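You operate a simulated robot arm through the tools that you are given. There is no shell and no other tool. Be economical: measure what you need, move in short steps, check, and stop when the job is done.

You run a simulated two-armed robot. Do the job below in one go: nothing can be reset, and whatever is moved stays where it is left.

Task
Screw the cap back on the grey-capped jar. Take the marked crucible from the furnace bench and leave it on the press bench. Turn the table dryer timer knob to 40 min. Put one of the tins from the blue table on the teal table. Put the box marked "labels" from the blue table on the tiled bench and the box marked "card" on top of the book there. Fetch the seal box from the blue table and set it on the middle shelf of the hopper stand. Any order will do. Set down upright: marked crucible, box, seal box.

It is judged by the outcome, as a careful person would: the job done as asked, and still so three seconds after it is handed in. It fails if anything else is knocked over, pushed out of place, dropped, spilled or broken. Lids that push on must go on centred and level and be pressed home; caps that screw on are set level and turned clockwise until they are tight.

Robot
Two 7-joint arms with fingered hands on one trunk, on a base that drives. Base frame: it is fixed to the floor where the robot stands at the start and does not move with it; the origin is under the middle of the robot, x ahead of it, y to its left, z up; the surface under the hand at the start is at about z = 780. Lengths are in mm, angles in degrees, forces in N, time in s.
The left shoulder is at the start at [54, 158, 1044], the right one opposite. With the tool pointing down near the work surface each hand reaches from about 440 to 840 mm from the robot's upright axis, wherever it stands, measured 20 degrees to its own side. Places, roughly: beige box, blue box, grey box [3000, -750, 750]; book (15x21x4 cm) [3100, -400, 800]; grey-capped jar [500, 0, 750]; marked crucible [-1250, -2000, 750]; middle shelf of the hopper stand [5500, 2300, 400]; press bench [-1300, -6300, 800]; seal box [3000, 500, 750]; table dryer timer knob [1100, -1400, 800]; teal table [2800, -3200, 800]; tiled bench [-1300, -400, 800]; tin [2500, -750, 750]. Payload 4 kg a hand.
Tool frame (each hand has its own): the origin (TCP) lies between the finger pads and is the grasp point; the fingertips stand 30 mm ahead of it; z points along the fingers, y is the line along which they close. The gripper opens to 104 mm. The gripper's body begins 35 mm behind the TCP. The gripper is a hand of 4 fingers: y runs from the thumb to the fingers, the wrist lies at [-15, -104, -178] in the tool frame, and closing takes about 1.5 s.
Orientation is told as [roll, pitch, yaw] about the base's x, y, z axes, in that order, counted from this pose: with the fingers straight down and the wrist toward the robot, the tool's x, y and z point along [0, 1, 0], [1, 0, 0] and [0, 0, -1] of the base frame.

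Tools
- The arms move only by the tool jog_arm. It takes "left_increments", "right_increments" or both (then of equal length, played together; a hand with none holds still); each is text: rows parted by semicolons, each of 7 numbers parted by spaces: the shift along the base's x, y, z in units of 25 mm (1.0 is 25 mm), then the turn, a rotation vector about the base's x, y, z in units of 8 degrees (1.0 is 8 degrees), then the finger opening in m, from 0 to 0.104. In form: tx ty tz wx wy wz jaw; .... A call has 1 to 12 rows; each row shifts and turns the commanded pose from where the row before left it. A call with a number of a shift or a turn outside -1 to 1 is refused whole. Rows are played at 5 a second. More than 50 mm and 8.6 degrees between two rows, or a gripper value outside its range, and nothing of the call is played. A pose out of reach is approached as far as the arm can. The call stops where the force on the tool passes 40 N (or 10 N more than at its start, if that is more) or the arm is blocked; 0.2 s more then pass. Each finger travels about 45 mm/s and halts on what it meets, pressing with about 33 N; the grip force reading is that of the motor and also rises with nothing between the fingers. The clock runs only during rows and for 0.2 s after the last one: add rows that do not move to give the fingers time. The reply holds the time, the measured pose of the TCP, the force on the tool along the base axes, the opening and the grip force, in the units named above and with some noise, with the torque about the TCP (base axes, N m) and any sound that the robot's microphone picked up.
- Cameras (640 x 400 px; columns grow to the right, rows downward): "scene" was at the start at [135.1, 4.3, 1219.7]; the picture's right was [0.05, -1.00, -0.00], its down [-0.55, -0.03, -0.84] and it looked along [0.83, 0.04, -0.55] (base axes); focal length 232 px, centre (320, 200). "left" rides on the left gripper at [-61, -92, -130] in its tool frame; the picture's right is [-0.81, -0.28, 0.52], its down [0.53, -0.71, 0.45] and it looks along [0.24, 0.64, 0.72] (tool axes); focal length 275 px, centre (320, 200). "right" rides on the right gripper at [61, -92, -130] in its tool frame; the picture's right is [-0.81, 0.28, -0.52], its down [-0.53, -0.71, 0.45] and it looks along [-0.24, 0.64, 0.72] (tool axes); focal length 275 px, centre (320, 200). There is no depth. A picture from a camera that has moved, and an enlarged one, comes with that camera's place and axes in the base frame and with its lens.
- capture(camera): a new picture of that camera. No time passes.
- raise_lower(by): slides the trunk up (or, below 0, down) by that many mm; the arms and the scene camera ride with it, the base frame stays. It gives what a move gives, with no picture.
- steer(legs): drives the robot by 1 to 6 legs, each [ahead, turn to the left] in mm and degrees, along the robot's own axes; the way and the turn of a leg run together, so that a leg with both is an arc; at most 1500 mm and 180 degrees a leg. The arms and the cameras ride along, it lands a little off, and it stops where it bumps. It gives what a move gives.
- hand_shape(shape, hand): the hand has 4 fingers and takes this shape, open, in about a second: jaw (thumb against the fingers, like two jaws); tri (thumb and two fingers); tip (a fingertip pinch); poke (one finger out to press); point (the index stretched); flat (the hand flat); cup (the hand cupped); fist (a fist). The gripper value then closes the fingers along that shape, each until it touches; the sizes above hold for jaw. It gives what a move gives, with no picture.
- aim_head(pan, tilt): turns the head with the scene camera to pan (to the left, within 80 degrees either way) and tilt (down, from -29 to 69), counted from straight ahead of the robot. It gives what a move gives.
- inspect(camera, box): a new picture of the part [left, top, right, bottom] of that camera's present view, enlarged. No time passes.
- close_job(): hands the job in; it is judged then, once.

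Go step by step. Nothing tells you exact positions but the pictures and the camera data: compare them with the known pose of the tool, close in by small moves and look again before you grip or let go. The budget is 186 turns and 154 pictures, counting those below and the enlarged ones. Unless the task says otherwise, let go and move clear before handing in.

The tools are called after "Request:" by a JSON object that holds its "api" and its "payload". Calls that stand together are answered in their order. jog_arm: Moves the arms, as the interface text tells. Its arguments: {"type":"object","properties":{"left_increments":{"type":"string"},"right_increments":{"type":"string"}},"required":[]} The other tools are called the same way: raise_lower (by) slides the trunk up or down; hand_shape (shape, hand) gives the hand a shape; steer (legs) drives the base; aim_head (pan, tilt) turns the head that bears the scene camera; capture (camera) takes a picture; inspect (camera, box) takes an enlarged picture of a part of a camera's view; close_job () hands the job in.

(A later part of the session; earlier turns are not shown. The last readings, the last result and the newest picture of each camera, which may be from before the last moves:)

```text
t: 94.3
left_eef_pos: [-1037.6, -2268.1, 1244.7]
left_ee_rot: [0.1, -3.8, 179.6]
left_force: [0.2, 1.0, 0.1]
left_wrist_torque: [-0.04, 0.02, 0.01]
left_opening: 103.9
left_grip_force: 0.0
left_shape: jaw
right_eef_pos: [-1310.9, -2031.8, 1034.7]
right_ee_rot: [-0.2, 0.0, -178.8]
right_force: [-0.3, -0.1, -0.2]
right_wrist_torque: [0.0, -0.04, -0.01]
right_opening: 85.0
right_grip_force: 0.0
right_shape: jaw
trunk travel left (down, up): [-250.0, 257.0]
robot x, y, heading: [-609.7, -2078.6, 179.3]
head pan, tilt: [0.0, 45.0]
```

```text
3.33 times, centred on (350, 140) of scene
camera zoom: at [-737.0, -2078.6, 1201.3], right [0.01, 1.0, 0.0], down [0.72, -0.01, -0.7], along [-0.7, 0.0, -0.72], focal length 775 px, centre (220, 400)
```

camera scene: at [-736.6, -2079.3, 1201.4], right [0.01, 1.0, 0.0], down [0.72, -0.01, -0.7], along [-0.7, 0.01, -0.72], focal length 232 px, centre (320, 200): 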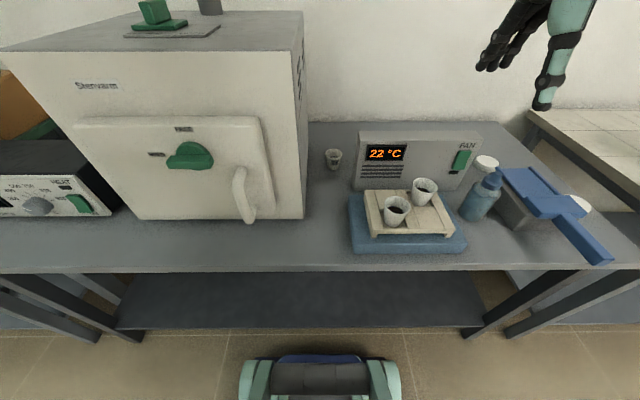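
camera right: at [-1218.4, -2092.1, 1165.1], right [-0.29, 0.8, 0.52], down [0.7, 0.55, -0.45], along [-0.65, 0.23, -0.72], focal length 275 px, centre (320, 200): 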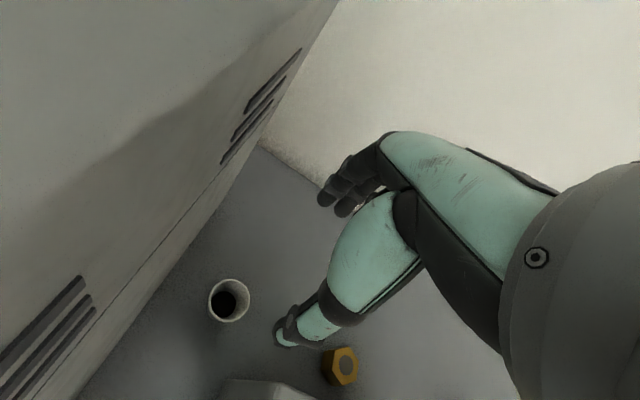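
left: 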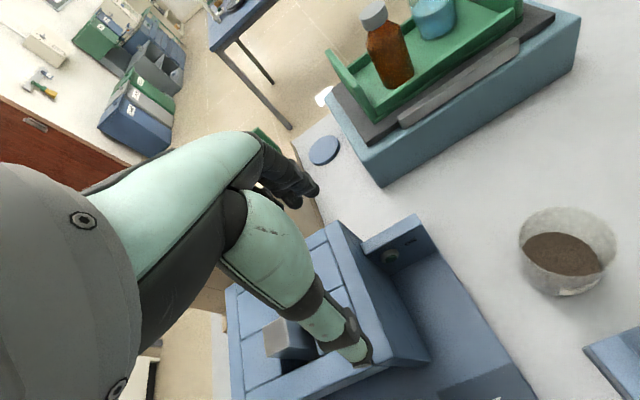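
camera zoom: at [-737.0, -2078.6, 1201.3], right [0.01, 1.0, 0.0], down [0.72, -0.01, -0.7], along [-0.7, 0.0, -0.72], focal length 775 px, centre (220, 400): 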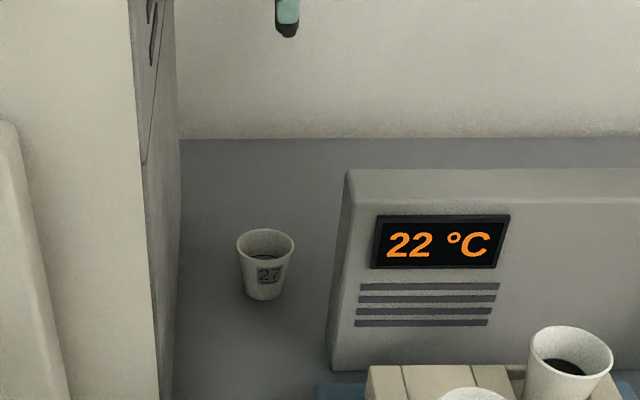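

Refined: the crucible is at [-1321, -2036], rim 801, bench 750. I'll correct and come down in stages.

Request:
{"api": "jog_arm", "payload": {"right_increments": "-0.4 -0.16 -1 0 0 0 0.085; 0 0 -1 0 0 0 0.085; 0 0 -1 0 0 0 0.085; 0 0 -1 0 0 0 0.085; 0 0 -1 0 0 0 0.085; 0 0 -1 0 0 0 0.085; 0 0 -1 0 0 0 0.085; 0 0 0 0 0 0 0.085; 0 0 0 0 0 0 0.085"}}

Request:
{"api": "capture", "payload": {"camera": "right"}}

Request:
{"api": "inspect", "payload": {"camera": "scene", "box": [270, 80, 430, 200]}}

```text
t: 96.3
left_eef_pos: [-1038.0, -2269.3, 1242.9]
left_ee_rot: [0.0, -3.6, 179.5]
left_force: [-0.1, 0.3, 0.3]
left_wrist_torque: [-0.02, -0.02, 0.01]
left_opening: 104.0
left_grip_force: 0.1
left_shape: jaw
right_eef_pos: [-1322.5, -2036.1, 859.3]
right_ee_rot: [-0.2, 0.0, -178.9]
right_force: [0.1, -0.2, -0.3]
right_wrist_torque: [-0.03, 0.01, -0.02]
right_opening: 85.2
right_grip_force: 0.1
right_shape: jaw
trunk travel left (down, up): [-250.0, 257.0]
robot x, y, heading: [-606.5, -2079.0, 179.7]
head pan, tilt: [0.0, 45.0]
```

```text
93 pictures are left
camera right: at [-1229.7, -2095.5, 989.5], right [-0.29, 0.8, 0.52], down [0.7, 0.55, -0.45], along [-0.65, 0.23, -0.72], focal length 275 px, centre (320, 200)
```

right: 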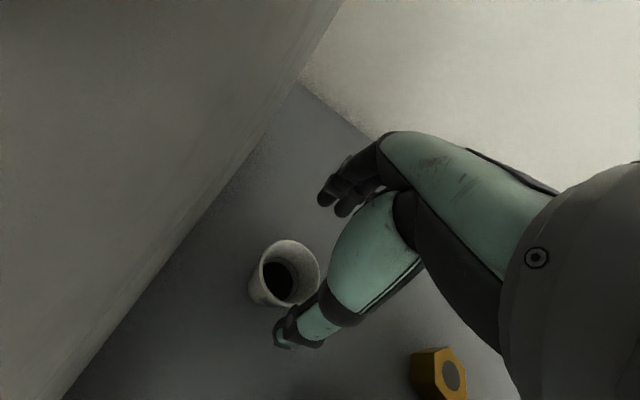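

```text
3.33 times, centred on (350, 140) of scene
camera zoom: at [-737.6, -2079.3, 1201.3], right [0.01, 1.0, 0.0], down [0.72, -0.01, -0.7], along [-0.7, 0.01, -0.72], focal length 775 px, centre (220, 400)
```

zoom: 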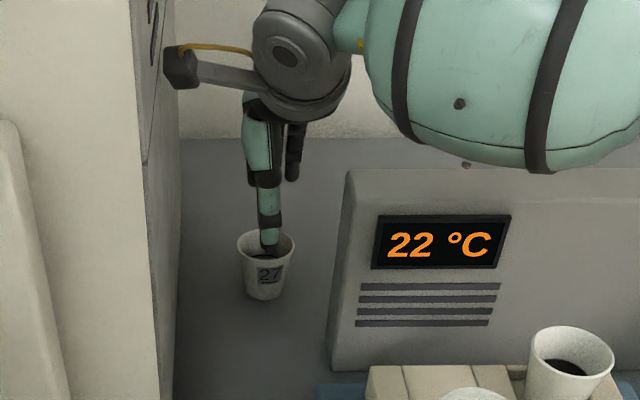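

Aligned. Going down around it and gripping gently.

Request:
{"api": "jog_arm", "payload": {"right_increments": "0.06 0 -0.9 0 0 0 0.085; 0 0 -0.9 0 0 0 0.085; 0 0 -0.68 0 0 0 0.085; 0 0 0 0 0 0 0.085; 0 0 0 0 0 0 0.085; 0 0 0 0 0 0 0.06; 0 0 0 0 0 0 0.045; 0 0 0 0 0 0 0.035; 0 0 0 0 0 0 0.035; 0 0 0 0 0 0 0.035; 0 0 0 0 0 0 0.035"}}

Request:
{"api": "capture", "payload": {"camera": "right"}}

```text
t: 98.7
left_eef_pos: [-1038.3, -2268.7, 1243.7]
left_ee_rot: [0.1, -3.7, 179.4]
left_force: [0.5, 0.1, 0.4]
left_wrist_torque: [0.01, -0.02, 0.0]
left_opening: 104.0
left_grip_force: 0.2
left_shape: jaw
right_eef_pos: [-1321.3, -2037.3, 797.7]
right_ee_rot: [-0.3, 0.0, -178.8]
right_force: [0.5, -0.3, 0.5]
right_wrist_torque: [0.0, 0.04, 0.04]
right_opening: 36.3
right_grip_force: 0.0
right_shape: jaw
trunk travel left (down, up): [-250.0, 257.0]
robot x, y, heading: [-608.1, -2083.4, 179.7]
head pan, tilt: [0.0, 45.0]
```

```text
91 pictures are left
camera right: at [-1228.0, -2096.7, 927.6], right [-0.29, 0.8, 0.52], down [0.7, 0.55, -0.45], along [-0.65, 0.23, -0.72], focal length 275 px, centre (320, 200)
```

right: 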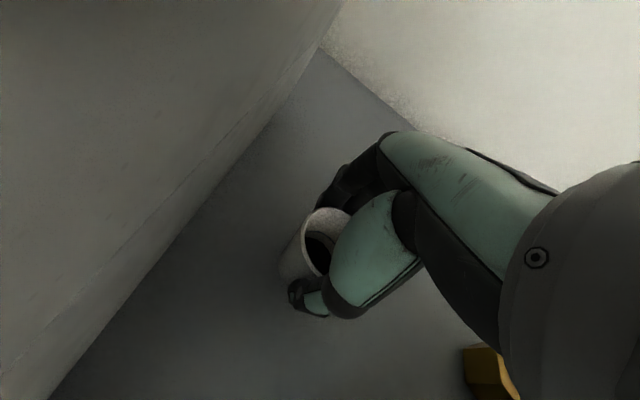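

Not yet gripping (zero force at 36 mm). I'll close further.

Request:
{"api": "jog_arm", "payload": {"right_increments": "0 0 0 0 0 0 0.03; 0 0 0 0 0 0 0.02; 0 0 0 0 0 0 0.015; 0 0 0 0 0 0 0.015; 0 0 0 0 0 0 0.015; 0 0 0 0 0 0 0.015"}}

Request:
{"api": "capture", "payload": {"camera": "right"}}

```text
t: 100.1
left_eef_pos: [-1039.2, -2268.5, 1243.0]
left_ee_rot: [0.0, -3.7, 179.5]
left_force: [0.0, 0.6, 0.7]
left_wrist_torque: [0.01, -0.02, 0.02]
left_opening: 103.7
left_grip_force: 0.1
left_shape: jaw
right_eef_pos: [-1321.0, -2036.3, 797.7]
right_ee_rot: [-0.2, -0.1, -178.9]
right_force: [0.2, -0.6, -0.2]
right_wrist_torque: [-0.01, 0.01, 0.02]
right_opening: 33.4
right_grip_force: 33.1
right_shape: jaw
trunk travel left (down, up): [-250.0, 257.0]
robot x, y, heading: [-608.1, -2084.6, 179.6]
head pan, tilt: [0.0, 45.0]
```

```text
90 pictures are left
camera right: at [-1228.0, -2096.7, 927.5], right [-0.29, 0.8, 0.52], down [0.7, 0.55, -0.45], along [-0.65, 0.23, -0.72], focal length 275 px, centre (320, 200)
```

right: 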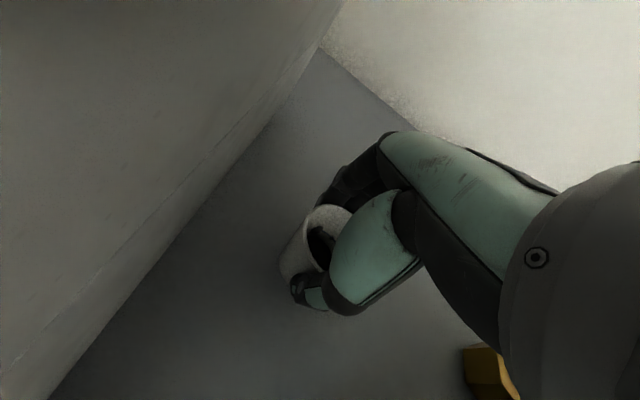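

Gripped at 33 mm. Lifting straight up.

Request:
{"api": "jog_arm", "payload": {"right_increments": "0 0 0.4 0 0 0 0.015; 0 0 0.6 0 0 0 0.015; 0 0 1 0 0 0 0.015; 0 0 1 0 0 0 0.015; 0 0 1 0 0 0 0.015; 0 0 1 0 0 0 0.015; 0 0 1 0 0 0 0.015; 0 0 1 0 0 0 0.015; 0 0 1 0 0 0 0.015; 0 0 1 0 0 0 0.015; 0 0 1 0 0 0 0.015; 0 0 0 0 0 0 0.015"}}

Request:
{"api": "inspect", "payload": {"camera": "scene", "box": [230, 0, 430, 200]}}

```text
t: 102.7
left_eef_pos: [-1039.7, -2268.1, 1243.1]
left_ee_rot: [0.0, -3.7, 179.5]
left_force: [-0.2, -0.2, 0.1]
left_wrist_torque: [0.01, -0.02, -0.02]
left_opening: 103.8
left_grip_force: 0.1
left_shape: jaw
right_eef_pos: [-1321.9, -2036.9, 1047.8]
right_ee_rot: [-0.2, 0.1, -178.9]
right_force: [0.2, 1.2, -0.2]
right_wrist_torque: [0.02, -0.06, -0.03]
right_opening: 33.2
right_grip_force: 33.3
right_shape: jaw
trunk travel left (down, up): [-250.0, 257.0]
robot x, y, heading: [-609.7, -2078.6, 179.6]
head pan, tilt: [0.0, 45.0]
```

```text
2.00 times, centred on (330, 100) of scene
camera zoom: at [-737.9, -2079.2, 1201.2], right [0.01, 1.0, 0.0], down [0.72, -0.01, -0.7], along [-0.7, 0.01, -0.72], focal length 465 px, centre (300, 400)
```

zoom: 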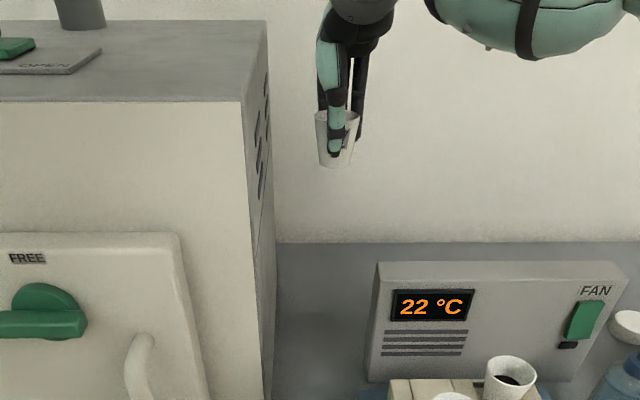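

Holding it upright. I'll pull it in toward the robot before driving.

Request:
{"api": "jog_arm", "payload": {"right_increments": "0.5 0.2 0.1 0 0 0 0.015; 0.9 0.5 0.1 0 0 0 0.015; 0.98 0.57 0.1 0 0 0 0.015; 0.98 0.57 0.1 0 0 0 0.015; 0.98 0.57 0.1 0 0 0 0.015; 0.98 0.57 0.1 0 0 0 0.015; 0.98 0.57 0.1 0 0 0 0.015; 0.98 0.57 0.1 0 0 0 0.015; 0.98 0.57 0.1 0 0 0 0.015; 0.98 0.57 0.1 0 0 0 0.015; 0.5 0.3 0.1 0 0 0 0.015; 0 0 0 0 0 0 0.015"}}

Request:
{"api": "steer", "payload": {"legs": [[-330, 0], [0, 90], [1300, 0], [1300, 0]]}}

Request:
{"api": "aim_head", "payload": {"pan": -20, "tilt": 15}}

Request:
{"api": "capture", "payload": {"camera": "scene"}}

```text
t: 105.3
left_eef_pos: [-1038.5, -2269.5, 1244.1]
left_ee_rot: [-0.1, -3.7, 179.5]
left_force: [-0.2, -0.7, -0.3]
left_wrist_torque: [-0.02, 0.01, 0.03]
left_opening: 103.8
left_grip_force: 0.1
left_shape: jaw
right_eef_pos: [-1077.2, -1897.6, 1075.7]
right_ee_rot: [-0.2, 0.1, -178.9]
right_force: [-0.8, 0.0, -0.6]
right_wrist_torque: [0.04, 0.0, 0.02]
right_opening: 33.3
right_grip_force: 33.3
right_shape: jaw
trunk travel left (down, up): [-250.0, 257.0]
robot x, y, heading: [-608.1, -2079.7, 179.7]
head pan, tilt: [0.0, 45.0]
```

```text
t: 125.0
left_eef_pos: [-101.5, -5088.2, 1243.3]
left_ee_rot: [0.0, -3.6, -90.1]
left_force: [-0.6, 0.5, -0.9]
left_wrist_torque: [0.0, 0.01, 0.02]
left_opening: 104.0
left_grip_force: 0.1
left_shape: jaw
right_eef_pos: [-473.0, -5128.1, 1075.0]
right_ee_rot: [-0.3, 0.0, -88.5]
right_force: [-0.2, 0.4, 0.8]
right_wrist_torque: [0.01, -0.04, 0.03]
right_opening: 33.5
right_grip_force: 33.0
right_shape: jaw
trunk travel left (down, up): [-250.0, 257.0]
robot x, y, heading: [-294.4, -4660.2, -89.8]
head pan, tilt: [0.0, 45.0]
```

```text
t: 125.9
left_eef_pos: [-103.6, -5073.7, 1249.7]
left_ee_rot: [-0.4, -4.8, -90.5]
left_force: [-0.5, 0.1, 0.1]
left_wrist_torque: [0.01, -0.01, -0.01]
left_opening: 103.8
left_grip_force: 0.0
left_shape: jaw
right_eef_pos: [-473.3, -5115.4, 1080.2]
right_ee_rot: [-0.3, -0.7, -88.5]
right_force: [0.5, -0.4, -0.4]
right_wrist_torque: [-0.01, -0.02, 0.03]
right_opening: 32.7
right_grip_force: 33.0
right_shape: jaw
trunk travel left (down, up): [-250.0, 257.0]
robot x, y, heading: [-290.2, -4660.5, -90.0]
head pan, tilt: [-20.0, 15.0]
```

```text
88 pictures are left
camera scene: at [-326.2, -4794.2, 1247.9], right [-0.94, 0.34, 0.0], down [0.09, 0.26, -0.96], along [-0.33, -0.9, -0.27], focal length 232 px, centre (320, 200)
```

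scene: 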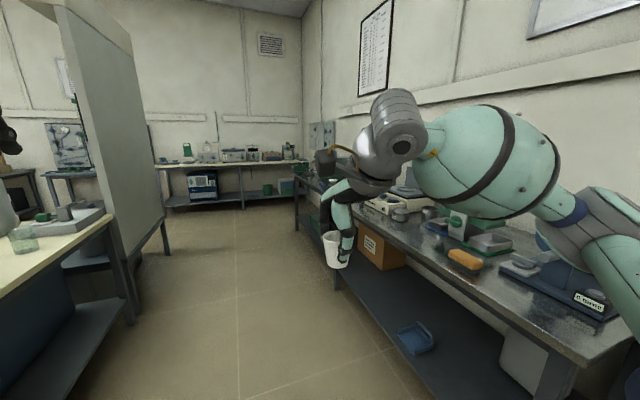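

I'll drive on another 1.4 m and look at the wall bench near y = -6300.

Request:
{"api": "steer", "payload": {"legs": [[1400, 0], [0, -90]]}}

Request:
{"api": "aim_head", "payload": {"pan": -10, "tilt": 20}}

Request:
{"api": "capture", "payload": {"camera": "scene"}}

```text
t: 137.8
left_eef_pos: [-712.5, -6256.6, 1249.6]
left_ee_rot: [0.0, -4.5, 179.7]
left_force: [0.4, -0.1, -0.2]
left_wrist_torque: [0.01, -0.04, 0.0]
left_opening: 104.1
left_grip_force: 0.0
left_shape: jaw
right_eef_pos: [-756.3, -5884.8, 1080.7]
right_ee_rot: [-0.3, -0.7, -178.7]
right_force: [0.4, 0.7, -0.6]
right_wrist_torque: [0.01, 0.0, 0.0]
right_opening: 33.0
right_grip_force: 33.0
right_shape: jaw
trunk travel left (down, up): [-250.0, 257.0]
robot x, y, heading: [-295.2, -6076.4, 179.9]
head pan, tilt: [-20.0, 15.0]
```

```text
t: 138.5
left_eef_pos: [-696.0, -6255.5, 1253.6]
left_ee_rot: [0.2, -5.3, 179.8]
left_force: [-0.3, -0.4, 0.4]
left_wrist_torque: [0.0, 0.02, 0.0]
left_opening: 103.9
left_grip_force: 0.1
left_shape: jaw
right_eef_pos: [-742.8, -5884.3, 1086.4]
right_ee_rot: [-0.4, -1.5, -178.7]
right_force: [0.4, 0.5, -0.6]
right_wrist_torque: [0.0, 0.03, 0.0]
right_opening: 32.6
right_grip_force: 32.7
right_shape: jaw
trunk travel left (down, up): [-250.0, 257.0]
robot x, y, heading: [-302.1, -6078.4, 179.8]
head pan, tilt: [-10.0, 20.0]
```

```text
87 pictures are left
camera scene: at [-438.0, -6059.9, 1239.9], right [0.18, 0.98, 0.0], down [0.35, -0.06, -0.94], along [-0.92, 0.17, -0.35], focal length 232 px, centre (320, 200)
```

scene: 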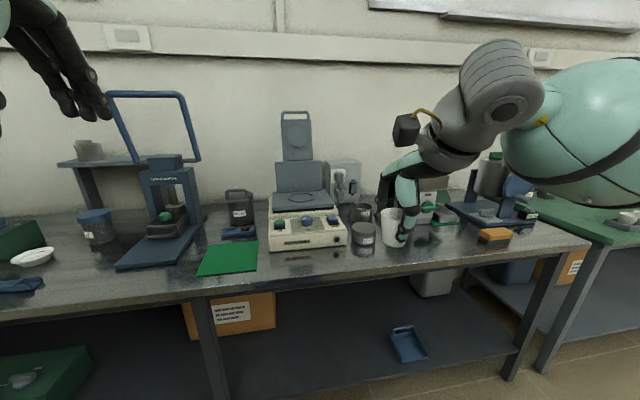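

This is the press bench: blue hand press on a metal top. There is bare surface in front of the cream device near [-1075, -5985], so I'll drive in 180 mm and look again.

Request:
{"api": "steer", "payload": {"legs": [[180, 0]]}}

Request:
{"api": "aim_head", "payload": {"pan": -5, "tilt": 42}}

Request:
{"api": "capture", "payload": {"camera": "scene"}}

Request:
{"api": "capture", "payload": {"camera": "right"}}

```text
t: 140.1
left_eef_pos: [-874.7, -6253.5, 1253.6]
left_ee_rot: [0.2, -5.3, 179.3]
left_force: [-0.3, -0.5, -0.3]
left_wrist_torque: [0.0, -0.04, -0.03]
left_opening: 104.0
left_grip_force: 0.0
left_shape: jaw
right_eef_pos: [-916.2, -5880.1, 1086.2]
right_ee_rot: [-0.3, -1.4, -179.1]
right_force: [0.4, 0.5, -0.5]
right_wrist_torque: [-0.01, 0.0, -0.01]
right_opening: 32.9
right_grip_force: 33.3
right_shape: jaw
trunk travel left (down, up): [-250.0, 257.0]
robot x, y, heading: [-474.3, -6077.0, 179.3]
head pan, tilt: [-10.0, 20.0]
```

```text
t: 140.9
left_eef_pos: [-859.9, -6250.8, 1259.3]
left_ee_rot: [-0.3, -6.2, 179.0]
left_force: [0.4, -0.1, -0.4]
left_wrist_torque: [-0.01, -0.01, -0.02]
left_opening: 103.9
left_grip_force: 0.0
left_shape: jaw
right_eef_pos: [-903.0, -5879.5, 1092.0]
right_ee_rot: [-0.3, -2.2, -179.1]
right_force: [-0.4, -0.4, -0.1]
right_wrist_torque: [0.01, 0.04, -0.04]
right_opening: 32.8
right_grip_force: 32.8
right_shape: jaw
trunk travel left (down, up): [-250.0, 257.0]
robot x, y, heading: [-478.7, -6077.8, 179.2]
head pan, tilt: [-5.0, 42.0]
```

```text
86 pictures are left
camera scene: at [-604.8, -6067.8, 1205.8], right [0.1, 1.0, 0.0], down [0.67, -0.07, -0.74], along [-0.73, 0.07, -0.68], focal length 232 px, centre (320, 200)
```

scene: 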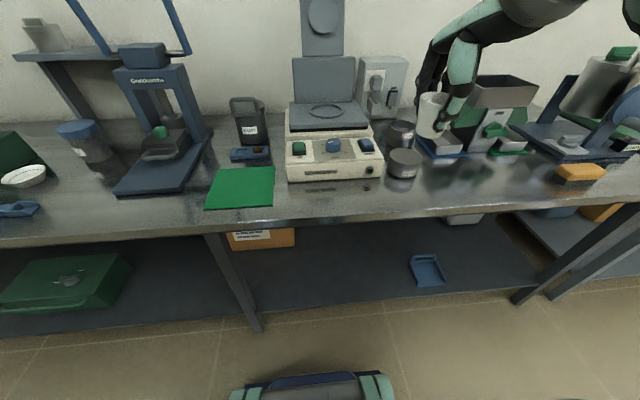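

```text
85 pictures are left
camera right: at [-805.4, -5940.3, 1217.8], right [-0.27, 0.8, 0.53], down [0.69, 0.55, -0.48], along [-0.68, 0.24, -0.7], focal length 275 px, centre (320, 200)
```

right: 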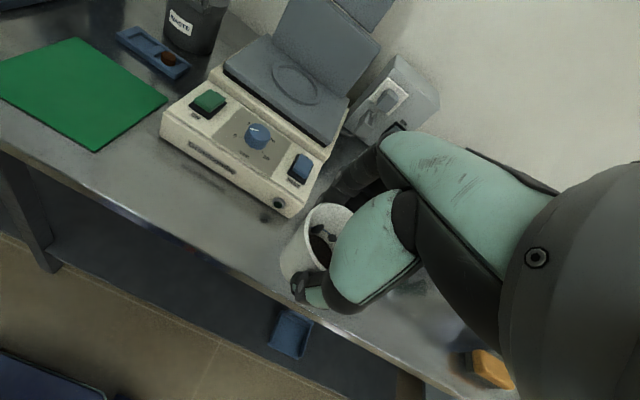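

Request:
{"api": "jog_arm", "payload": {"right_increments": "-0.98 -0.66 -0.3 0 -0.27 0 0.015; -0.98 -0.66 -0.3 0 0 0 0.015; -0.98 -0.66 -0.3 0 0 0 0.015; -0.98 -0.66 -0.5 0 0 0 0.015; -0.98 -0.66 -0.5 0 0 0 0.015; -0.98 -0.66 -0.5 0 0 0 0.015; -0.98 -0.66 -0.8 0 0 0 0.015; 0 0 -1 0 0 0 0.015; 0 0 -1 0 0 0 0.015; 0 0 -1 0 0 0 0.015; 0 0 -0.8 0 0 0 0.015; 0 0 0 0 0 0 0.015"}}

Request:
{"api": "capture", "payload": {"camera": "right"}}

Request:
{"api": "inspect", "payload": {"camera": "scene", "box": [240, 100, 440, 240]}}

```text
t: 143.5
left_eef_pos: [-861.8, -6250.8, 1259.8]
left_ee_rot: [-0.3, -6.1, 179.0]
left_force: [0.4, 0.3, -1.1]
left_wrist_torque: [0.01, 0.02, 0.02]
left_opening: 103.7
left_grip_force: 0.1
left_shape: jaw
right_eef_pos: [-1076.0, -5995.3, 915.3]
right_ee_rot: [-0.4, 0.0, -179.1]
right_force: [1.0, 0.1, -0.9]
right_wrist_torque: [0.01, 0.01, 0.0]
right_opening: 32.8
right_grip_force: 33.5
right_shape: jaw
trunk travel left (down, up): [-250.0, 257.0]
robot x, y, heading: [-473.8, -6077.2, 179.1]
head pan, tilt: [-5.0, 42.0]
```

```text
84 pictures are left
camera right: at [-983.1, -6055.5, 1045.7], right [-0.29, 0.8, 0.52], down [0.71, 0.55, -0.45], along [-0.65, 0.24, -0.72], focal length 275 px, centre (320, 200)
```

right: 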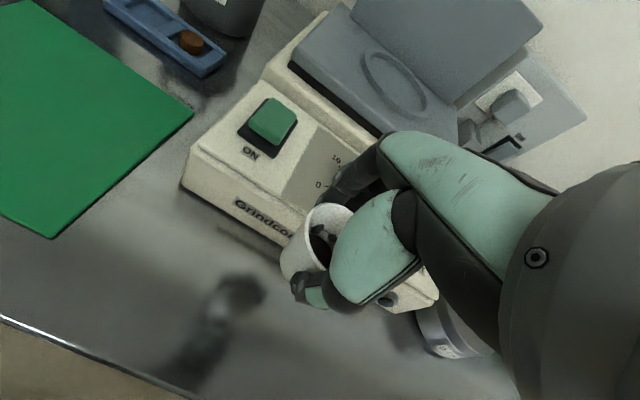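

```text
2.86 times, centred on (340, 170) of scene
camera zoom: at [-605.9, -6068.0, 1205.6], right [0.1, 1.0, 0.0], down [0.68, -0.07, -0.73], along [-0.73, 0.07, -0.68], focal length 664 px, centre (263, 286)
```

zoom: 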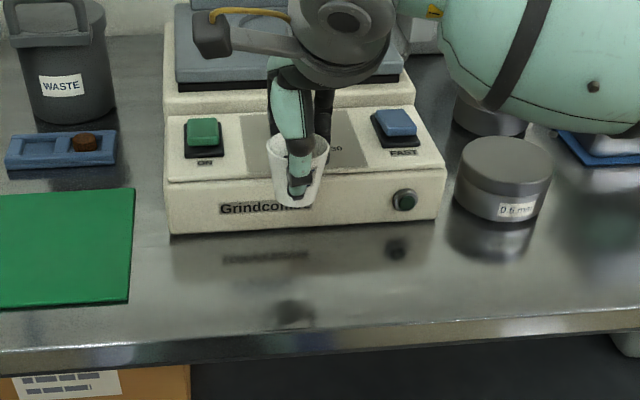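

The bench looks to be at about z = 800. I'll shift 25 mm toward the front, so the fingers clear the device, and lower slowly.

Request:
{"api": "jog_arm", "payload": {"right_increments": "1 0 0 0 0 0 0.015; 0 0 -0.6 0 0 0 0.015; 0 0 -0.6 0 0 0 0.015; 0 0 -0.4 0 0 0 0.015; 0 0 0 0 0 0 0.015"}}

Request:
{"api": "inspect", "payload": {"camera": "scene", "box": [240, 100, 440, 240]}}

Request:
{"api": "jog_arm", "payload": {"right_increments": "0 0 -0.15 0 0 0 0.015; 0 0 -0.15 0 0 0 0.015; 0 0 -0.15 0 0 0 0.015; 0 0 0 0 0 0 0.015"}}

```text
t: 144.7
left_eef_pos: [-860.8, -6250.9, 1259.5]
left_ee_rot: [-0.3, -6.1, 179.0]
left_force: [0.5, -0.2, -0.2]
left_wrist_torque: [0.03, 0.03, -0.01]
left_opening: 103.9
left_grip_force: 0.0
left_shape: jaw
right_eef_pos: [-1050.9, -5994.7, 874.9]
right_ee_rot: [-0.3, -0.1, -179.0]
right_force: [0.5, 0.3, -0.7]
right_wrist_torque: [-0.01, -0.01, 0.01]
right_opening: 32.6
right_grip_force: 32.7
right_shape: jaw
trunk travel left (down, up): [-250.0, 257.0]
robot x, y, heading: [-472.1, -6079.8, 179.2]
head pan, tilt: [-5.0, 42.0]
```

```text
2.86 times, centred on (340, 170) of scene
camera zoom: at [-606.1, -6067.8, 1205.6], right [0.1, 1.0, 0.0], down [0.68, -0.07, -0.73], along [-0.73, 0.07, -0.68], focal length 664 px, centre (263, 286)
```

zoom: 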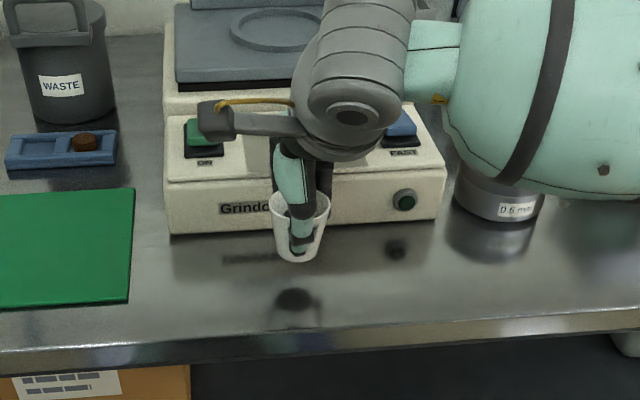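

```text
t: 145.7
left_eef_pos: [-860.4, -6251.5, 1259.6]
left_ee_rot: [-0.3, -6.2, 178.9]
left_force: [0.1, -0.5, 1.1]
left_wrist_torque: [-0.02, 0.01, 0.01]
left_opening: 104.1
left_grip_force: 0.0
left_shape: jaw
right_eef_pos: [-1049.2, -5995.8, 865.0]
right_ee_rot: [-0.3, -0.1, -179.1]
right_force: [-0.3, -0.3, -0.9]
right_wrist_torque: [0.02, -0.02, 0.03]
right_opening: 33.2
right_grip_force: 33.0
right_shape: jaw
trunk travel left (down, up): [-250.0, 257.0]
robot x, y, heading: [-477.1, -6074.0, 179.4]
head pan, tilt: [-5.0, 42.0]
```

Request:
{"api": "jog_arm", "payload": {"right_increments": "0 0 -0.12 0 0 0 0.015; 0 0 -0.12 0 0 0 0.015; 0 0 0 0 0 0 0.015; 0 0 0 0 0 0 0.015"}}

Request:
{"api": "jog_arm", "payload": {"right_increments": "0 0 -0.1 0 0 0 0.015; 0 0 -0.1 0 0 0 0.015; 0 0 0 0 0 0 0.015"}}

Request:
{"api": "jog_arm", "payload": {"right_increments": "0 0 -0.1 0 0 0 0.015; 0 0 -0.1 0 0 0 0.015; 0 0 0 0 0 0 0.015"}}

Request:
{"api": "inspect", "payload": {"camera": "scene", "box": [280, 150, 380, 220]}}

```text
t: 146.7
left_eef_pos: [-861.2, -6251.2, 1258.8]
left_ee_rot: [-0.2, -6.3, 179.1]
left_force: [0.0, -0.2, 0.3]
left_wrist_torque: [0.0, 0.02, 0.0]
left_opening: 103.9
left_grip_force: 0.0
left_shape: jaw
right_eef_pos: [-1049.5, -5995.4, 858.9]
right_ee_rot: [-0.4, 0.0, -179.2]
right_force: [-0.4, -0.2, -0.5]
right_wrist_torque: [0.01, 0.03, 0.01]
right_opening: 32.9
right_grip_force: 32.8
right_shape: jaw
trunk travel left (down, up): [-250.0, 257.0]
robot x, y, heading: [-474.2, -6075.1, 179.2]
head pan, tilt: [-5.0, 42.0]
```

```text
t: 147.5
left_eef_pos: [-860.2, -6251.8, 1258.7]
left_ee_rot: [-0.3, -6.2, 179.0]
left_force: [-0.1, 0.2, 0.2]
left_wrist_torque: [0.03, 0.0, 0.02]
left_opening: 103.8
left_grip_force: 0.1
left_shape: jaw
right_eef_pos: [-1051.2, -5994.6, 853.9]
right_ee_rot: [-0.2, 0.0, -179.2]
right_force: [-0.2, 0.9, -1.0]
right_wrist_torque: [-0.01, 0.0, -0.02]
right_opening: 32.7
right_grip_force: 33.4
right_shape: jaw
trunk travel left (down, up): [-250.0, 257.0]
robot x, y, heading: [-476.5, -6078.0, 179.6]
head pan, tilt: [-5.0, 42.0]
```

```text
t: 148.3
left_eef_pos: [-861.3, -6251.4, 1258.7]
left_ee_rot: [-0.2, -6.2, 179.0]
left_force: [-0.2, 0.1, 0.5]
left_wrist_torque: [0.0, -0.01, -0.02]
left_opening: 103.7
left_grip_force: 0.0
left_shape: jaw
right_eef_pos: [-1050.5, -5994.7, 849.0]
right_ee_rot: [-0.3, 0.1, -179.1]
right_force: [-0.5, 0.8, -0.2]
right_wrist_torque: [0.01, -0.03, 0.01]
right_opening: 32.7
right_grip_force: 33.0
right_shape: jaw
trunk travel left (down, up): [-250.0, 257.0]
robot x, y, heading: [-476.1, -6078.0, 179.5]
head pan, tilt: [-5.0, 42.0]
```

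```text
5.71 times, centred on (330, 185) of scene
camera zoom: at [-606.0, -6067.8, 1205.6], right [0.1, 1.0, 0.0], down [0.68, -0.07, -0.73], along [-0.73, 0.07, -0.68], focal length 1329 px, centre (263, 286)
```

zoom: 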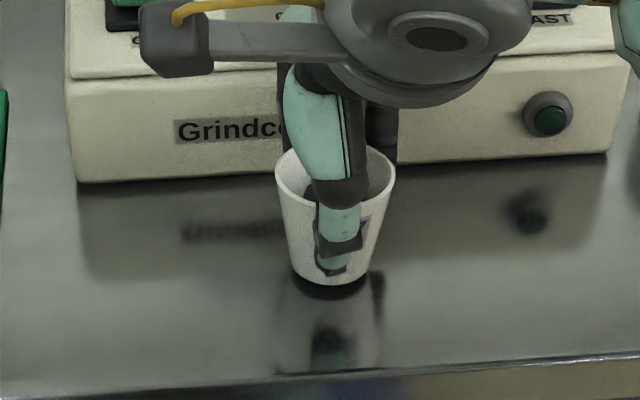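

Request:
{"api": "jog_arm", "payload": {"right_increments": "0 0 -0.1 0 0 0 0.015; 0 0 0 0 0 0 0.015"}}

Request:
{"api": "jog_arm", "payload": {"right_increments": "0 0 -0.1 0 0 0 0.015; 0 0 0 0 0 0 0.015"}}

Request:
{"api": "jog_arm", "payload": {"right_increments": "0 0 -0.08 0 0 0 0.015; 0 0 0 0 0 0 0.015"}}

```text
t: 148.9
left_eef_pos: [-860.7, -6252.1, 1258.9]
left_ee_rot: [-0.3, -6.2, 179.0]
left_force: [0.4, -0.1, 0.3]
left_wrist_torque: [0.02, 0.0, -0.02]
left_opening: 104.1
left_grip_force: 0.0
left_shape: jaw
right_eef_pos: [-1051.1, -5994.1, 846.9]
right_ee_rot: [-0.3, 0.0, -179.1]
right_force: [-0.4, 0.3, -0.7]
right_wrist_torque: [0.02, 0.0, 0.01]
right_opening: 32.6
right_grip_force: 33.0
right_shape: jaw
trunk travel left (down, up): [-250.0, 257.0]
robot x, y, heading: [-473.7, -6077.0, 179.3]
head pan, tilt: [-5.0, 42.0]
```

```text
t: 149.5
left_eef_pos: [-859.5, -6252.3, 1259.1]
left_ee_rot: [-0.4, -6.1, 179.0]
left_force: [-0.5, 0.0, -0.3]
left_wrist_torque: [0.01, 0.02, 0.01]
left_opening: 103.7
left_grip_force: 0.1
left_shape: jaw
right_eef_pos: [-1050.2, -5996.3, 845.1]
right_ee_rot: [-0.3, -0.2, -179.1]
right_force: [1.4, 0.3, 8.2]
right_wrist_torque: [0.03, 0.13, 0.01]
right_opening: 33.1
right_grip_force: 32.8
right_shape: jaw
trunk travel left (down, up): [-250.0, 257.0]
robot x, y, heading: [-480.9, -6075.0, 179.2]
head pan, tilt: [-5.0, 42.0]
```

```text
t: 150.1
left_eef_pos: [-860.3, -6251.6, 1259.0]
left_ee_rot: [-0.2, -6.2, 179.0]
left_force: [0.8, -0.2, 0.7]
left_wrist_torque: [0.02, -0.02, 0.01]
left_opening: 103.9
left_grip_force: 0.1
left_shape: jaw
right_eef_pos: [-1049.6, -5994.5, 844.2]
right_ee_rot: [-0.3, -0.4, -179.1]
right_force: [-1.8, 2.2, 17.3]
right_wrist_torque: [0.02, 0.26, 0.0]
right_opening: 33.7
right_grip_force: 32.6
right_shape: jaw
trunk travel left (down, up): [-250.0, 257.0]
robot x, y, heading: [-476.4, -6075.1, 179.3]
head pan, tilt: [-5.0, 42.0]
```

Set down on the bench. I'll relieve the press, open and rise straight up.

Request:
{"api": "jog_arm", "payload": {"right_increments": "0 0 0.12 0 0 0 0.015; 0 0 0 0 0 0 0.03; 0 0 0 0 0 0 0.045; 0 0 0 0 0 0 0.065; 0 0 0 0 0 0 0.07; 0 0 0 0 0 0 0.07; 0 0 0.5 0 0 0 0.07; 0 0 1 0 0 0 0.07; 0 0 1 0 0 0 0.07; 0 0 1 0 0 0 0.07; 0 0 1 0 0 0 0.07; 0 0 0 0 0 0 0.07"}}

Request:
{"api": "inspect", "payload": {"camera": "scene", "box": [240, 100, 440, 240]}}

```text
t: 152.7
left_eef_pos: [-861.6, -6251.0, 1259.0]
left_ee_rot: [-0.4, -6.2, 179.0]
left_force: [-0.4, -0.2, 0.4]
left_wrist_torque: [-0.01, -0.03, 0.01]
left_opening: 104.0
left_grip_force: 0.0
left_shape: jaw
right_eef_pos: [-1050.0, -5995.8, 959.4]
right_ee_rot: [-0.2, 0.0, -179.1]
right_force: [-0.2, 0.6, 0.2]
right_wrist_torque: [0.0, -0.02, 0.0]
right_opening: 69.5
right_grip_force: 0.0
right_shape: jaw
trunk travel left (down, up): [-250.0, 257.0]
robot x, y, heading: [-473.8, -6078.3, 179.1]
head pan, tilt: [-5.0, 42.0]
```

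```text
2.86 times, centred on (340, 170) of scene
camera zoom: at [-606.2, -6067.6, 1205.5], right [0.1, 1.0, 0.0], down [0.68, -0.07, -0.73], along [-0.73, 0.07, -0.68], focal length 664 px, centre (263, 286)
```

zoom: 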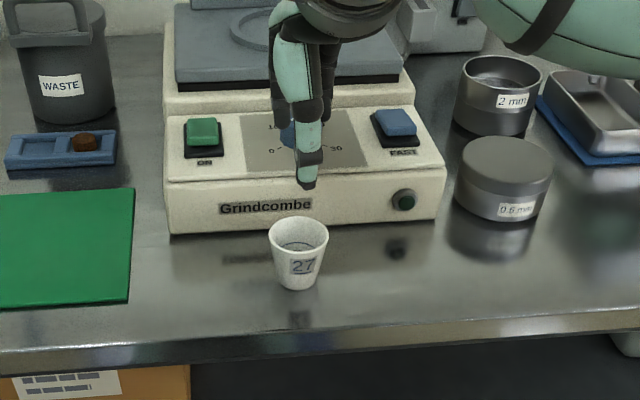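

The crucible "27" stands upright on the press bench. I'll retract and drive back to the dryer table, approaching from its end aisle.

Request:
{"api": "jog_arm", "payload": {"right_increments": "0.5 0.5 1 0 0 0 0.07; 1 0.77 1 0 0 0 0.07; 1 0.77 1 0 0 0 0.07; 1 0.77 1 0 0 0 0.07; 1 0.77 1 0 0 0 0.07; 1 0.77 0.5 0 0 0 0.07; 1 0.3 0 0 0 0 0.07; 0 0 0 0 0 0 0.07"}}

Request:
{"api": "steer", "payload": {"legs": [[-200, 0], [0, -90], [1300, 0], [1300, 0], [1250, 0], [0, -90]]}}

Request:
{"api": "aim_head", "payload": {"pan": 45, "tilt": 12}}

Request:
{"api": "capture", "payload": {"camera": "scene"}}

```text
t: 154.5
left_eef_pos: [-862.9, -6250.8, 1258.5]
left_ee_rot: [-0.2, -6.1, 179.0]
left_force: [0.0, 0.5, 0.9]
left_wrist_torque: [0.0, -0.02, -0.02]
left_opening: 103.9
left_grip_force: 0.0
left_shape: jaw
right_eef_pos: [-888.1, -5878.5, 1097.2]
right_ee_rot: [-0.4, 0.0, -179.1]
right_force: [-0.5, 0.3, 0.1]
right_wrist_torque: [0.01, 0.01, 0.01]
right_opening: 69.7
right_grip_force: 0.1
right_shape: jaw
trunk travel left (down, up): [-250.0, 257.0]
robot x, y, heading: [-477.9, -6078.2, 179.2]
head pan, tilt: [-5.0, 42.0]
```

```text
t: 184.6
left_eef_pos: [142.0, -2006.0, 1258.0]
left_ee_rot: [0.3, -5.9, 0.0]
left_force: [-0.2, 0.1, 0.0]
left_wrist_torque: [-0.01, 0.0, 0.01]
left_opening: 104.1
left_grip_force: 0.1
left_shape: jaw
right_eef_pos: [173.5, -2380.6, 1096.8]
right_ee_rot: [-0.4, 0.0, 1.5]
right_force: [0.7, -0.1, -0.3]
right_wrist_torque: [0.02, 0.01, 0.02]
right_opening: 69.7
right_grip_force: 0.2
right_shape: jaw
trunk travel left (down, up): [-250.0, 257.0]
robot x, y, heading: [-244.2, -2177.5, -0.3]
head pan, tilt: [-5.0, 42.0]
```

```text
t: 185.8
left_eef_pos: [126.8, -2006.3, 1262.7]
left_ee_rot: [0.2, -6.6, -0.1]
left_force: [0.4, -0.6, 1.2]
left_wrist_torque: [-0.06, -0.01, 0.0]
left_opening: 103.9
left_grip_force: 0.0
left_shape: jaw
right_eef_pos: [160.4, -2380.4, 1102.3]
right_ee_rot: [-0.4, -0.7, 1.3]
right_force: [0.0, -0.8, 0.1]
right_wrist_torque: [0.0, 0.02, -0.04]
right_opening: 69.8
right_grip_force: 0.0
right_shape: jaw
trunk travel left (down, up): [-250.0, 257.0]
robot x, y, heading: [-243.7, -2174.9, -0.4]
head pan, tilt: [45.0, 12.0]
```

```text
79 pictures are left
camera scene: at [-129.3, -2111.4, 1253.2], right [0.7, -0.71, -0.01], down [-0.16, -0.15, -0.98], along [0.69, 0.69, -0.22], focal length 232 px, centre (320, 200)
```

scene: 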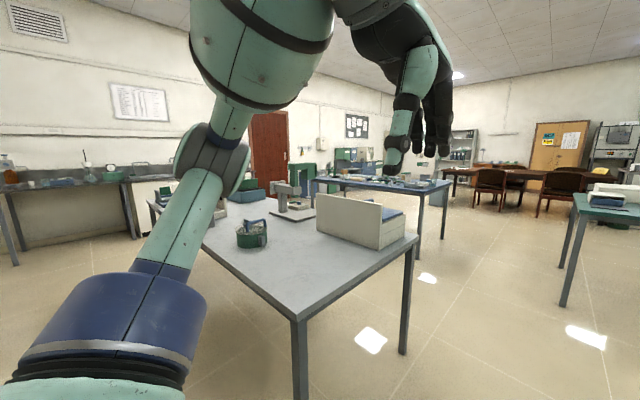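

The white case is the dryer, and its front must face +x, at the far edge of the table. I'll drive around the table end into the aisle at x = 1720 and face it.

Request:
{"api": "steer", "payload": {"legs": [[1000, 0], [960, 0], [0, 90], [800, 0], [0, 90]]}}

Request:
{"api": "aim_head", "payload": {"pan": 0, "tilt": 30}}

Request:
{"api": "capture", "payload": {"camera": "scene"}}

```text
t: 209.3
left_eef_pos: [1362.9, -1541.7, 1264.7]
left_ee_rot: [0.1, -6.7, -177.5]
left_force: [0.8, 0.1, 0.2]
left_wrist_torque: [0.04, -0.03, -0.02]
left_opening: 103.9
left_grip_force: 0.0
left_shape: jaw
right_eef_pos: [1311.7, -1168.2, 1101.6]
right_ee_rot: [-0.4, -0.8, -175.9]
right_force: [-0.2, 0.0, -0.1]
right_wrist_torque: [0.0, 0.03, -0.01]
right_opening: 69.9
right_grip_force: 0.2
right_shape: jaw
trunk travel left (down, up): [-250.0, 257.0]
robot x, y, heading: [1721.6, -1343.4, -177.6]
head pan, tilt: [45.0, 12.0]
```

```text
t: 210.5
left_eef_pos: [1378.9, -1540.2, 1267.5]
left_ee_rot: [0.2, -7.3, -177.5]
left_force: [0.3, -0.3, 0.0]
left_wrist_torque: [0.03, 0.0, -0.01]
left_opening: 104.2
left_grip_force: 0.2
left_shape: jaw
right_eef_pos: [1325.1, -1168.3, 1106.3]
right_ee_rot: [-0.4, -1.4, -176.1]
right_force: [-0.4, -0.4, -0.8]
right_wrist_torque: [-0.02, -0.02, 0.04]
right_opening: 69.8
right_grip_force: 0.0
right_shape: jaw
trunk travel left (down, up): [-250.0, 257.0]
robot x, y, heading: [1725.8, -1349.0, -177.5]
head pan, tilt: [0.0, 30.0]
```

```text
78 pictures are left
camera scene: at [1584.5, -1351.1, 1223.7], right [-0.04, 1.0, 0.0], down [0.51, 0.02, -0.86], along [-0.86, -0.04, -0.51], focal length 232 px, centre (320, 200)
```

scene: 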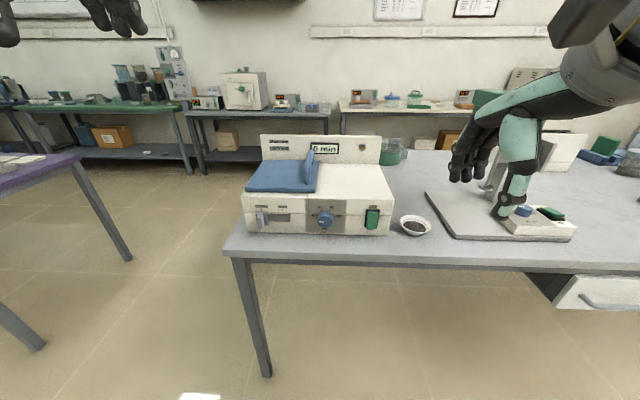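

Request:
{"api": "inspect", "payload": {"camera": "scene", "box": [235, 125, 405, 245]}}

```text
3.33 times, centred on (320, 185) of scene
camera zoom: at [1584.5, -1351.1, 1223.7], right [-0.04, 1.0, 0.0], down [0.51, 0.02, -0.86], along [-0.86, -0.04, -0.51], focal length 775 px, centre (320, 250)
```

zoom: 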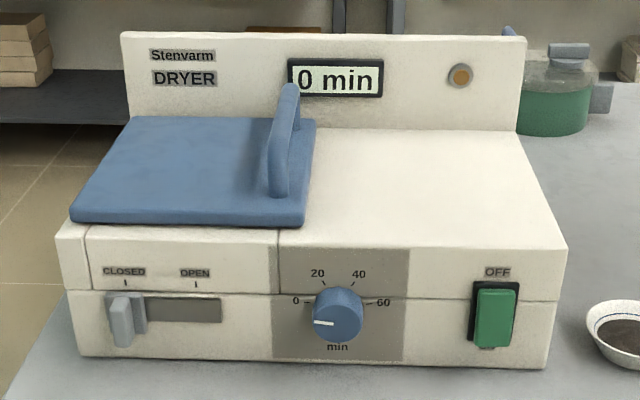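

The timer knob is on the front face near [1045, -1361, 840], and the display reads 0 min. I'll turn the right hand so its fingers point forward along -x, in free air in front of the dryer.

Request:
{"api": "jog_arm", "payload": {"right_increments": "-0.97 -0.7 -0.7 0 0 -0.25 0.07; -0.97 -0.7 -0.7 0 0 -0.24 0.07; -0.97 -0.7 -0.7 0 0 0 0.07; -0.97 -0.7 -0.7 0 0 0 0.07; -0.97 -0.7 -0.7 0 0 0 0.07; -0.97 -0.7 -0.7 0 0 0 0.07; 0 0 0 0 1 0 0.07; 0 0 0 0 1 0 0.07; 0 0 0 0 1 0 0.07; 0 0 0 0 1 0 0.07; 0 0 0 0 1 0 0.07; 0 0 0 0 1 0 0.07"}}

Request:
{"api": "jog_arm", "payload": {"right_increments": "0 0 0 0 1 0 0.07; 0 0 0 0 1 0 0.07; 0 0 0 0 1 0 0.07; 0 0 0 0 1 0 0.07; 0 0 0 0 1 0 0.07; 0 0 0 0 0 0 0.07; 0 0 0 0 0 0 0.07"}}

Request:
{"api": "capture", "payload": {"camera": "scene"}}

```text
t: 213.1
left_eef_pos: [1379.6, -1545.8, 1266.9]
left_ee_rot: [-0.1, -7.5, -177.5]
left_force: [-0.1, 0.7, 0.0]
left_wrist_torque: [0.09, 0.02, -0.02]
left_opening: 103.7
left_grip_force: 0.2
left_shape: jaw
right_eef_pos: [1182.9, -1277.2, 1005.4]
right_ee_rot: [-0.4, -49.5, -179.8]
right_force: [1.2, -0.3, -1.1]
right_wrist_torque: [-0.02, 0.04, 0.03]
right_opening: 70.1
right_grip_force: 0.0
right_shape: jaw
trunk travel left (down, up): [-250.0, 257.0]
robot x, y, heading: [1719.5, -1346.9, -177.6]
head pan, tilt: [0.0, 30.0]
```

```text
t: 214.7
left_eef_pos: [1378.4, -1539.6, 1266.8]
left_ee_rot: [0.2, -7.3, -177.6]
left_force: [0.3, -0.9, 0.6]
left_wrist_torque: [0.01, -0.01, 0.01]
left_opening: 103.9
left_grip_force: 0.1
left_shape: jaw
right_eef_pos: [1167.7, -1360.4, 1086.5]
right_ee_rot: [1.8, -88.9, 177.6]
right_force: [0.2, -0.3, -0.2]
right_wrist_torque: [-0.04, -0.04, 0.0]
right_opening: 69.8
right_grip_force: 0.0
right_shape: jaw
right hand out of reach, approached as far as the arm can: row 2, 3, 4, 5
trunk travel left (down, up): [-250.0, 257.0]
robot x, y, heading: [1720.1, -1347.1, -177.5]
head pan, tilt: [0.0, 30.0]
```

```text
76 pictures are left
camera scene: at [1585.1, -1350.9, 1223.8], right [-0.04, 1.0, 0.0], down [0.51, 0.02, -0.86], along [-0.86, -0.04, -0.51], focal length 232 px, centre (320, 200)
```

scene: 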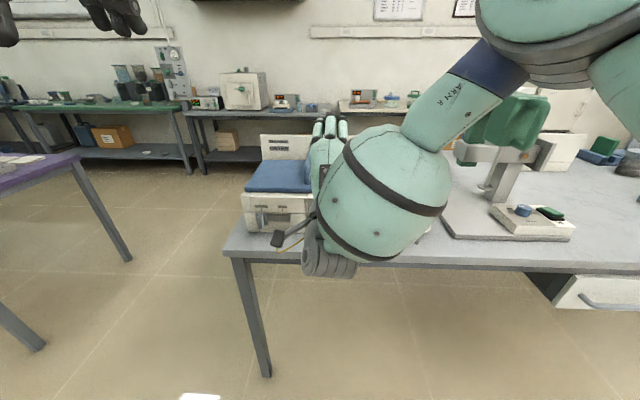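

Request:
{"api": "jog_arm", "payload": {"right_increments": "0 0 0 1 0 0 0.07; 0 0 0 1 0 0 0.07; 0 0 0 1 0 0 0.07; 0 0 0 1 0 0 0.07; 0 0 0 1 0 0 0.07; 0 0 0 1 0 0 0.07; 0 0 0 1 0 0 0.07; 0 0 0 1 0 0 0.07; 0 0 0 1 0 0 0.07; 0 0 0 0 0 0 0.07; 0 0 0 0 0 0 0.07"}}

```text
t: 217.1
left_eef_pos: [1377.7, -1539.2, 1266.5]
left_ee_rot: [0.3, -7.5, -177.5]
left_force: [-0.2, 0.0, 0.2]
left_wrist_torque: [-0.04, 0.03, 0.0]
left_opening: 103.7
left_grip_force: 0.1
left_shape: jaw
right_eef_pos: [1219.7, -1426.1, 1126.3]
right_ee_rot: [-86.8, -25.0, -98.8]
right_force: [-0.8, -1.1, 0.0]
right_wrist_torque: [0.0, 0.01, 0.02]
right_opening: 70.0
right_grip_force: 0.1
right_shape: jaw
right hand out of reach, approached as far as the arm can: row 1, 2, 3, 4, 5, 6, 7, 8, 9
trunk travel left (down, up): [-250.0, 257.0]
robot x, y, heading: [1722.0, -1344.5, -177.4]
head pan, tilt: [0.0, 30.0]
```

Request:
{"api": "jog_arm", "payload": {"right_increments": "0 0.25 -1 0 0 0 0.07; 0 0.25 -1 0 0 0 0.07; 0 0.25 -1 0 0 0 0.07; 0 0.25 -1 0 0 0 0.07; 0 0.25 -1 0 0 0 0.07; 0 0.25 -1 0 0 0 0.07; 0 0.25 -1 0 0 0 0.07; 0 0.25 -1 0 0 0 0.07; 0 0.25 -1 0 0 0 0.07; 0 0.25 -1 0 0 0 0.07; 0 0 -1 0 0 0 0.07; 0 0 0 0 0 0 0.07"}}

Request:
{"api": "capture", "payload": {"camera": "scene"}}

```text
t: 219.7
left_eef_pos: [1378.6, -1540.2, 1266.5]
left_ee_rot: [0.2, -7.4, -177.5]
left_force: [-0.2, -0.5, -0.2]
left_wrist_torque: [0.0, 0.02, 0.03]
left_opening: 103.7
left_grip_force: 0.0
left_shape: jaw
right_eef_pos: [1278.2, -1380.4, 971.5]
right_ee_rot: [-87.8, -22.3, -100.2]
right_force: [-0.2, -1.1, 0.0]
right_wrist_torque: [-0.01, 0.01, -0.02]
right_opening: 69.8
right_grip_force: 0.0
right_shape: jaw
right hand out of reach, approached as far as the arm can: row 2, 3, 4, 5, 6, 7, 8, 9, 10, 11
trunk travel left (down, up): [-250.0, 257.0]
robot x, y, heading: [1719.6, -1344.0, -177.4]
head pan, tilt: [0.0, 30.0]
```

```text
75 pictures are left
camera scene: at [1585.2, -1350.9, 1223.8], right [-0.04, 1.0, 0.0], down [0.51, 0.02, -0.86], along [-0.86, -0.04, -0.51], focal length 232 px, centre (320, 200)
```

scene: 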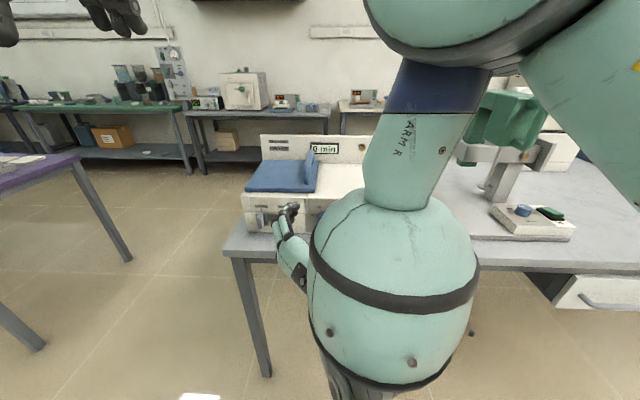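

The elbow is cramped. I'll lower the trunk so the shoulder is nearer the knob's height and back the base off a little.

Request:
{"api": "steer", "payload": {"legs": [[-130, 0]]}}

Request:
{"api": "raise_lower", "payload": {"by": -170}}

Request:
{"api": "jog_arm", "payload": {"right_increments": "-0.8 0.1 0.3 0 0 0 0.07; -0.8 0.1 0.3 0 0 0 0.07; -0.8 0.1 0.3 0 0 0 0.07; -0.8 0.1 0.3 0 0 0 0.07; 0 0 0 0 0 0 0.07"}}

```text
t: 221.0
left_eef_pos: [1506.0, -1535.7, 1265.1]
left_ee_rot: [0.1, -7.2, -177.5]
left_force: [-0.1, 0.0, -0.2]
left_wrist_torque: [-0.01, 0.02, 0.02]
left_opening: 103.8
left_grip_force: 0.1
left_shape: jaw
right_eef_pos: [1408.0, -1375.0, 970.9]
right_ee_rot: [-87.7, -22.3, -100.3]
right_force: [-0.4, -0.4, -1.0]
right_wrist_torque: [-0.02, -0.04, -0.02]
right_opening: 69.7
right_grip_force: 0.0
right_shape: jaw
trunk travel left (down, up): [-250.0, 257.0]
robot x, y, heading: [1852.9, -1336.7, -177.6]
head pan, tilt: [0.0, 30.0]
```

```text
t: 222.9
left_eef_pos: [1522.9, -1532.7, 1101.4]
left_ee_rot: [0.2, -8.1, -177.6]
left_force: [-0.1, 0.0, 0.0]
left_wrist_torque: [0.01, 0.02, -0.01]
left_opening: 104.0
left_grip_force: 0.0
left_shape: jaw
right_eef_pos: [1421.3, -1373.4, 806.7]
right_ee_rot: [-88.4, -22.5, -100.1]
right_force: [-0.4, -0.5, 0.0]
right_wrist_torque: [0.01, 0.02, 0.02]
right_opening: 69.8
right_grip_force: 0.0
right_shape: jaw
trunk travel left (down, up): [-80.0, 427.0]
robot x, y, heading: [1852.0, -1342.2, -177.4]
head pan, tilt: [0.0, 30.0]
```

```text
t: 224.1
left_eef_pos: [1524.3, -1532.9, 1100.7]
left_ee_rot: [0.1, -8.0, -177.5]
left_force: [0.2, -0.2, -0.3]
left_wrist_torque: [-0.02, 0.05, 0.0]
left_opening: 103.9
left_grip_force: 0.0
left_shape: jaw
right_eef_pos: [1372.2, -1395.1, 846.1]
right_ee_rot: [-88.5, -22.5, -100.3]
right_force: [0.2, -0.2, 0.7]
right_wrist_torque: [0.01, 0.0, 0.0]
right_opening: 69.9
right_grip_force: 0.1
right_shape: jaw
right hand out of reach, approached as far as the arm can: row 1, 2, 3, 4
trunk travel left (down, up): [-80.0, 427.0]
robot x, y, heading: [1851.7, -1340.3, -177.6]
head pan, tilt: [0.0, 30.0]
```

Request:
{"api": "jog_arm", "payload": {"right_increments": "-1 0.1 0 0 0 0 0.07; -1 0.1 0 0 0 0 0.07; -1 0.1 0 0 0 0 0.07; -1 0.1 0 0 0 0 0.07; -1 0.1 0 0 0 0 0.07; -1 0.1 0 0 0 0 0.07; -1 0.1 0 0 0 0 0.07; 0 0 0 0 0 0 0.07"}}

Request:
{"api": "aim_head", "payload": {"pan": 8, "tilt": 30}}

Request:
{"api": "capture", "payload": {"camera": "scene"}}

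```text
t: 225.9
left_eef_pos: [1524.1, -1532.4, 1099.0]
left_ee_rot: [0.0, -8.1, -177.6]
left_force: [0.5, -0.2, -0.3]
left_wrist_torque: [-0.03, -0.03, 0.0]
left_opening: 104.0
left_grip_force: 0.1
left_shape: jaw
right_eef_pos: [1286.0, -1469.4, 879.8]
right_ee_rot: [-88.5, -22.4, -100.5]
right_force: [0.4, 0.2, 0.2]
right_wrist_torque: [-0.02, 0.01, 0.01]
right_opening: 69.6
right_grip_force: 0.1
right_shape: jaw
right hand out of reach, approached as far as the arm can: row 1, 2, 3, 4, 5, 6, 7
trunk travel left (down, up): [-80.0, 427.0]
robot x, y, heading: [1854.6, -1335.9, -177.5]
head pan, tilt: [0.0, 30.0]
```

```text
t: 226.6
left_eef_pos: [1524.9, -1533.0, 1100.4]
left_ee_rot: [0.3, -8.1, -177.6]
left_force: [0.2, 0.1, 0.6]
left_wrist_torque: [0.01, -0.03, 0.0]
left_opening: 104.0
left_grip_force: 0.0
left_shape: jaw
right_eef_pos: [1285.9, -1469.3, 879.5]
right_ee_rot: [-88.5, -22.4, -100.4]
right_force: [-0.8, 0.0, 0.3]
right_wrist_torque: [-0.02, -0.01, 0.0]
right_opening: 69.8
right_grip_force: 0.1
right_shape: jaw
trunk travel left (down, up): [-80.0, 427.0]
robot x, y, heading: [1853.3, -1338.1, -177.7]
head pan, tilt: [8.0, 30.0]
```

```text
74 pictures are left
camera scene: at [1719.4, -1357.7, 1052.7], right [-0.18, 0.98, 0.0], down [0.5, 0.09, -0.86], along [-0.84, -0.16, -0.51], focal length 232 px, centre (320, 200)
```

scene: 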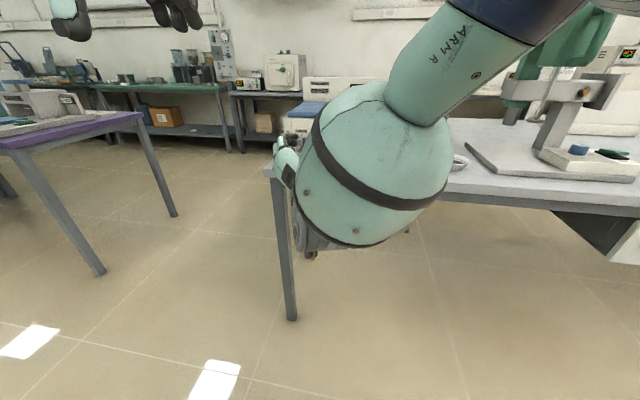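

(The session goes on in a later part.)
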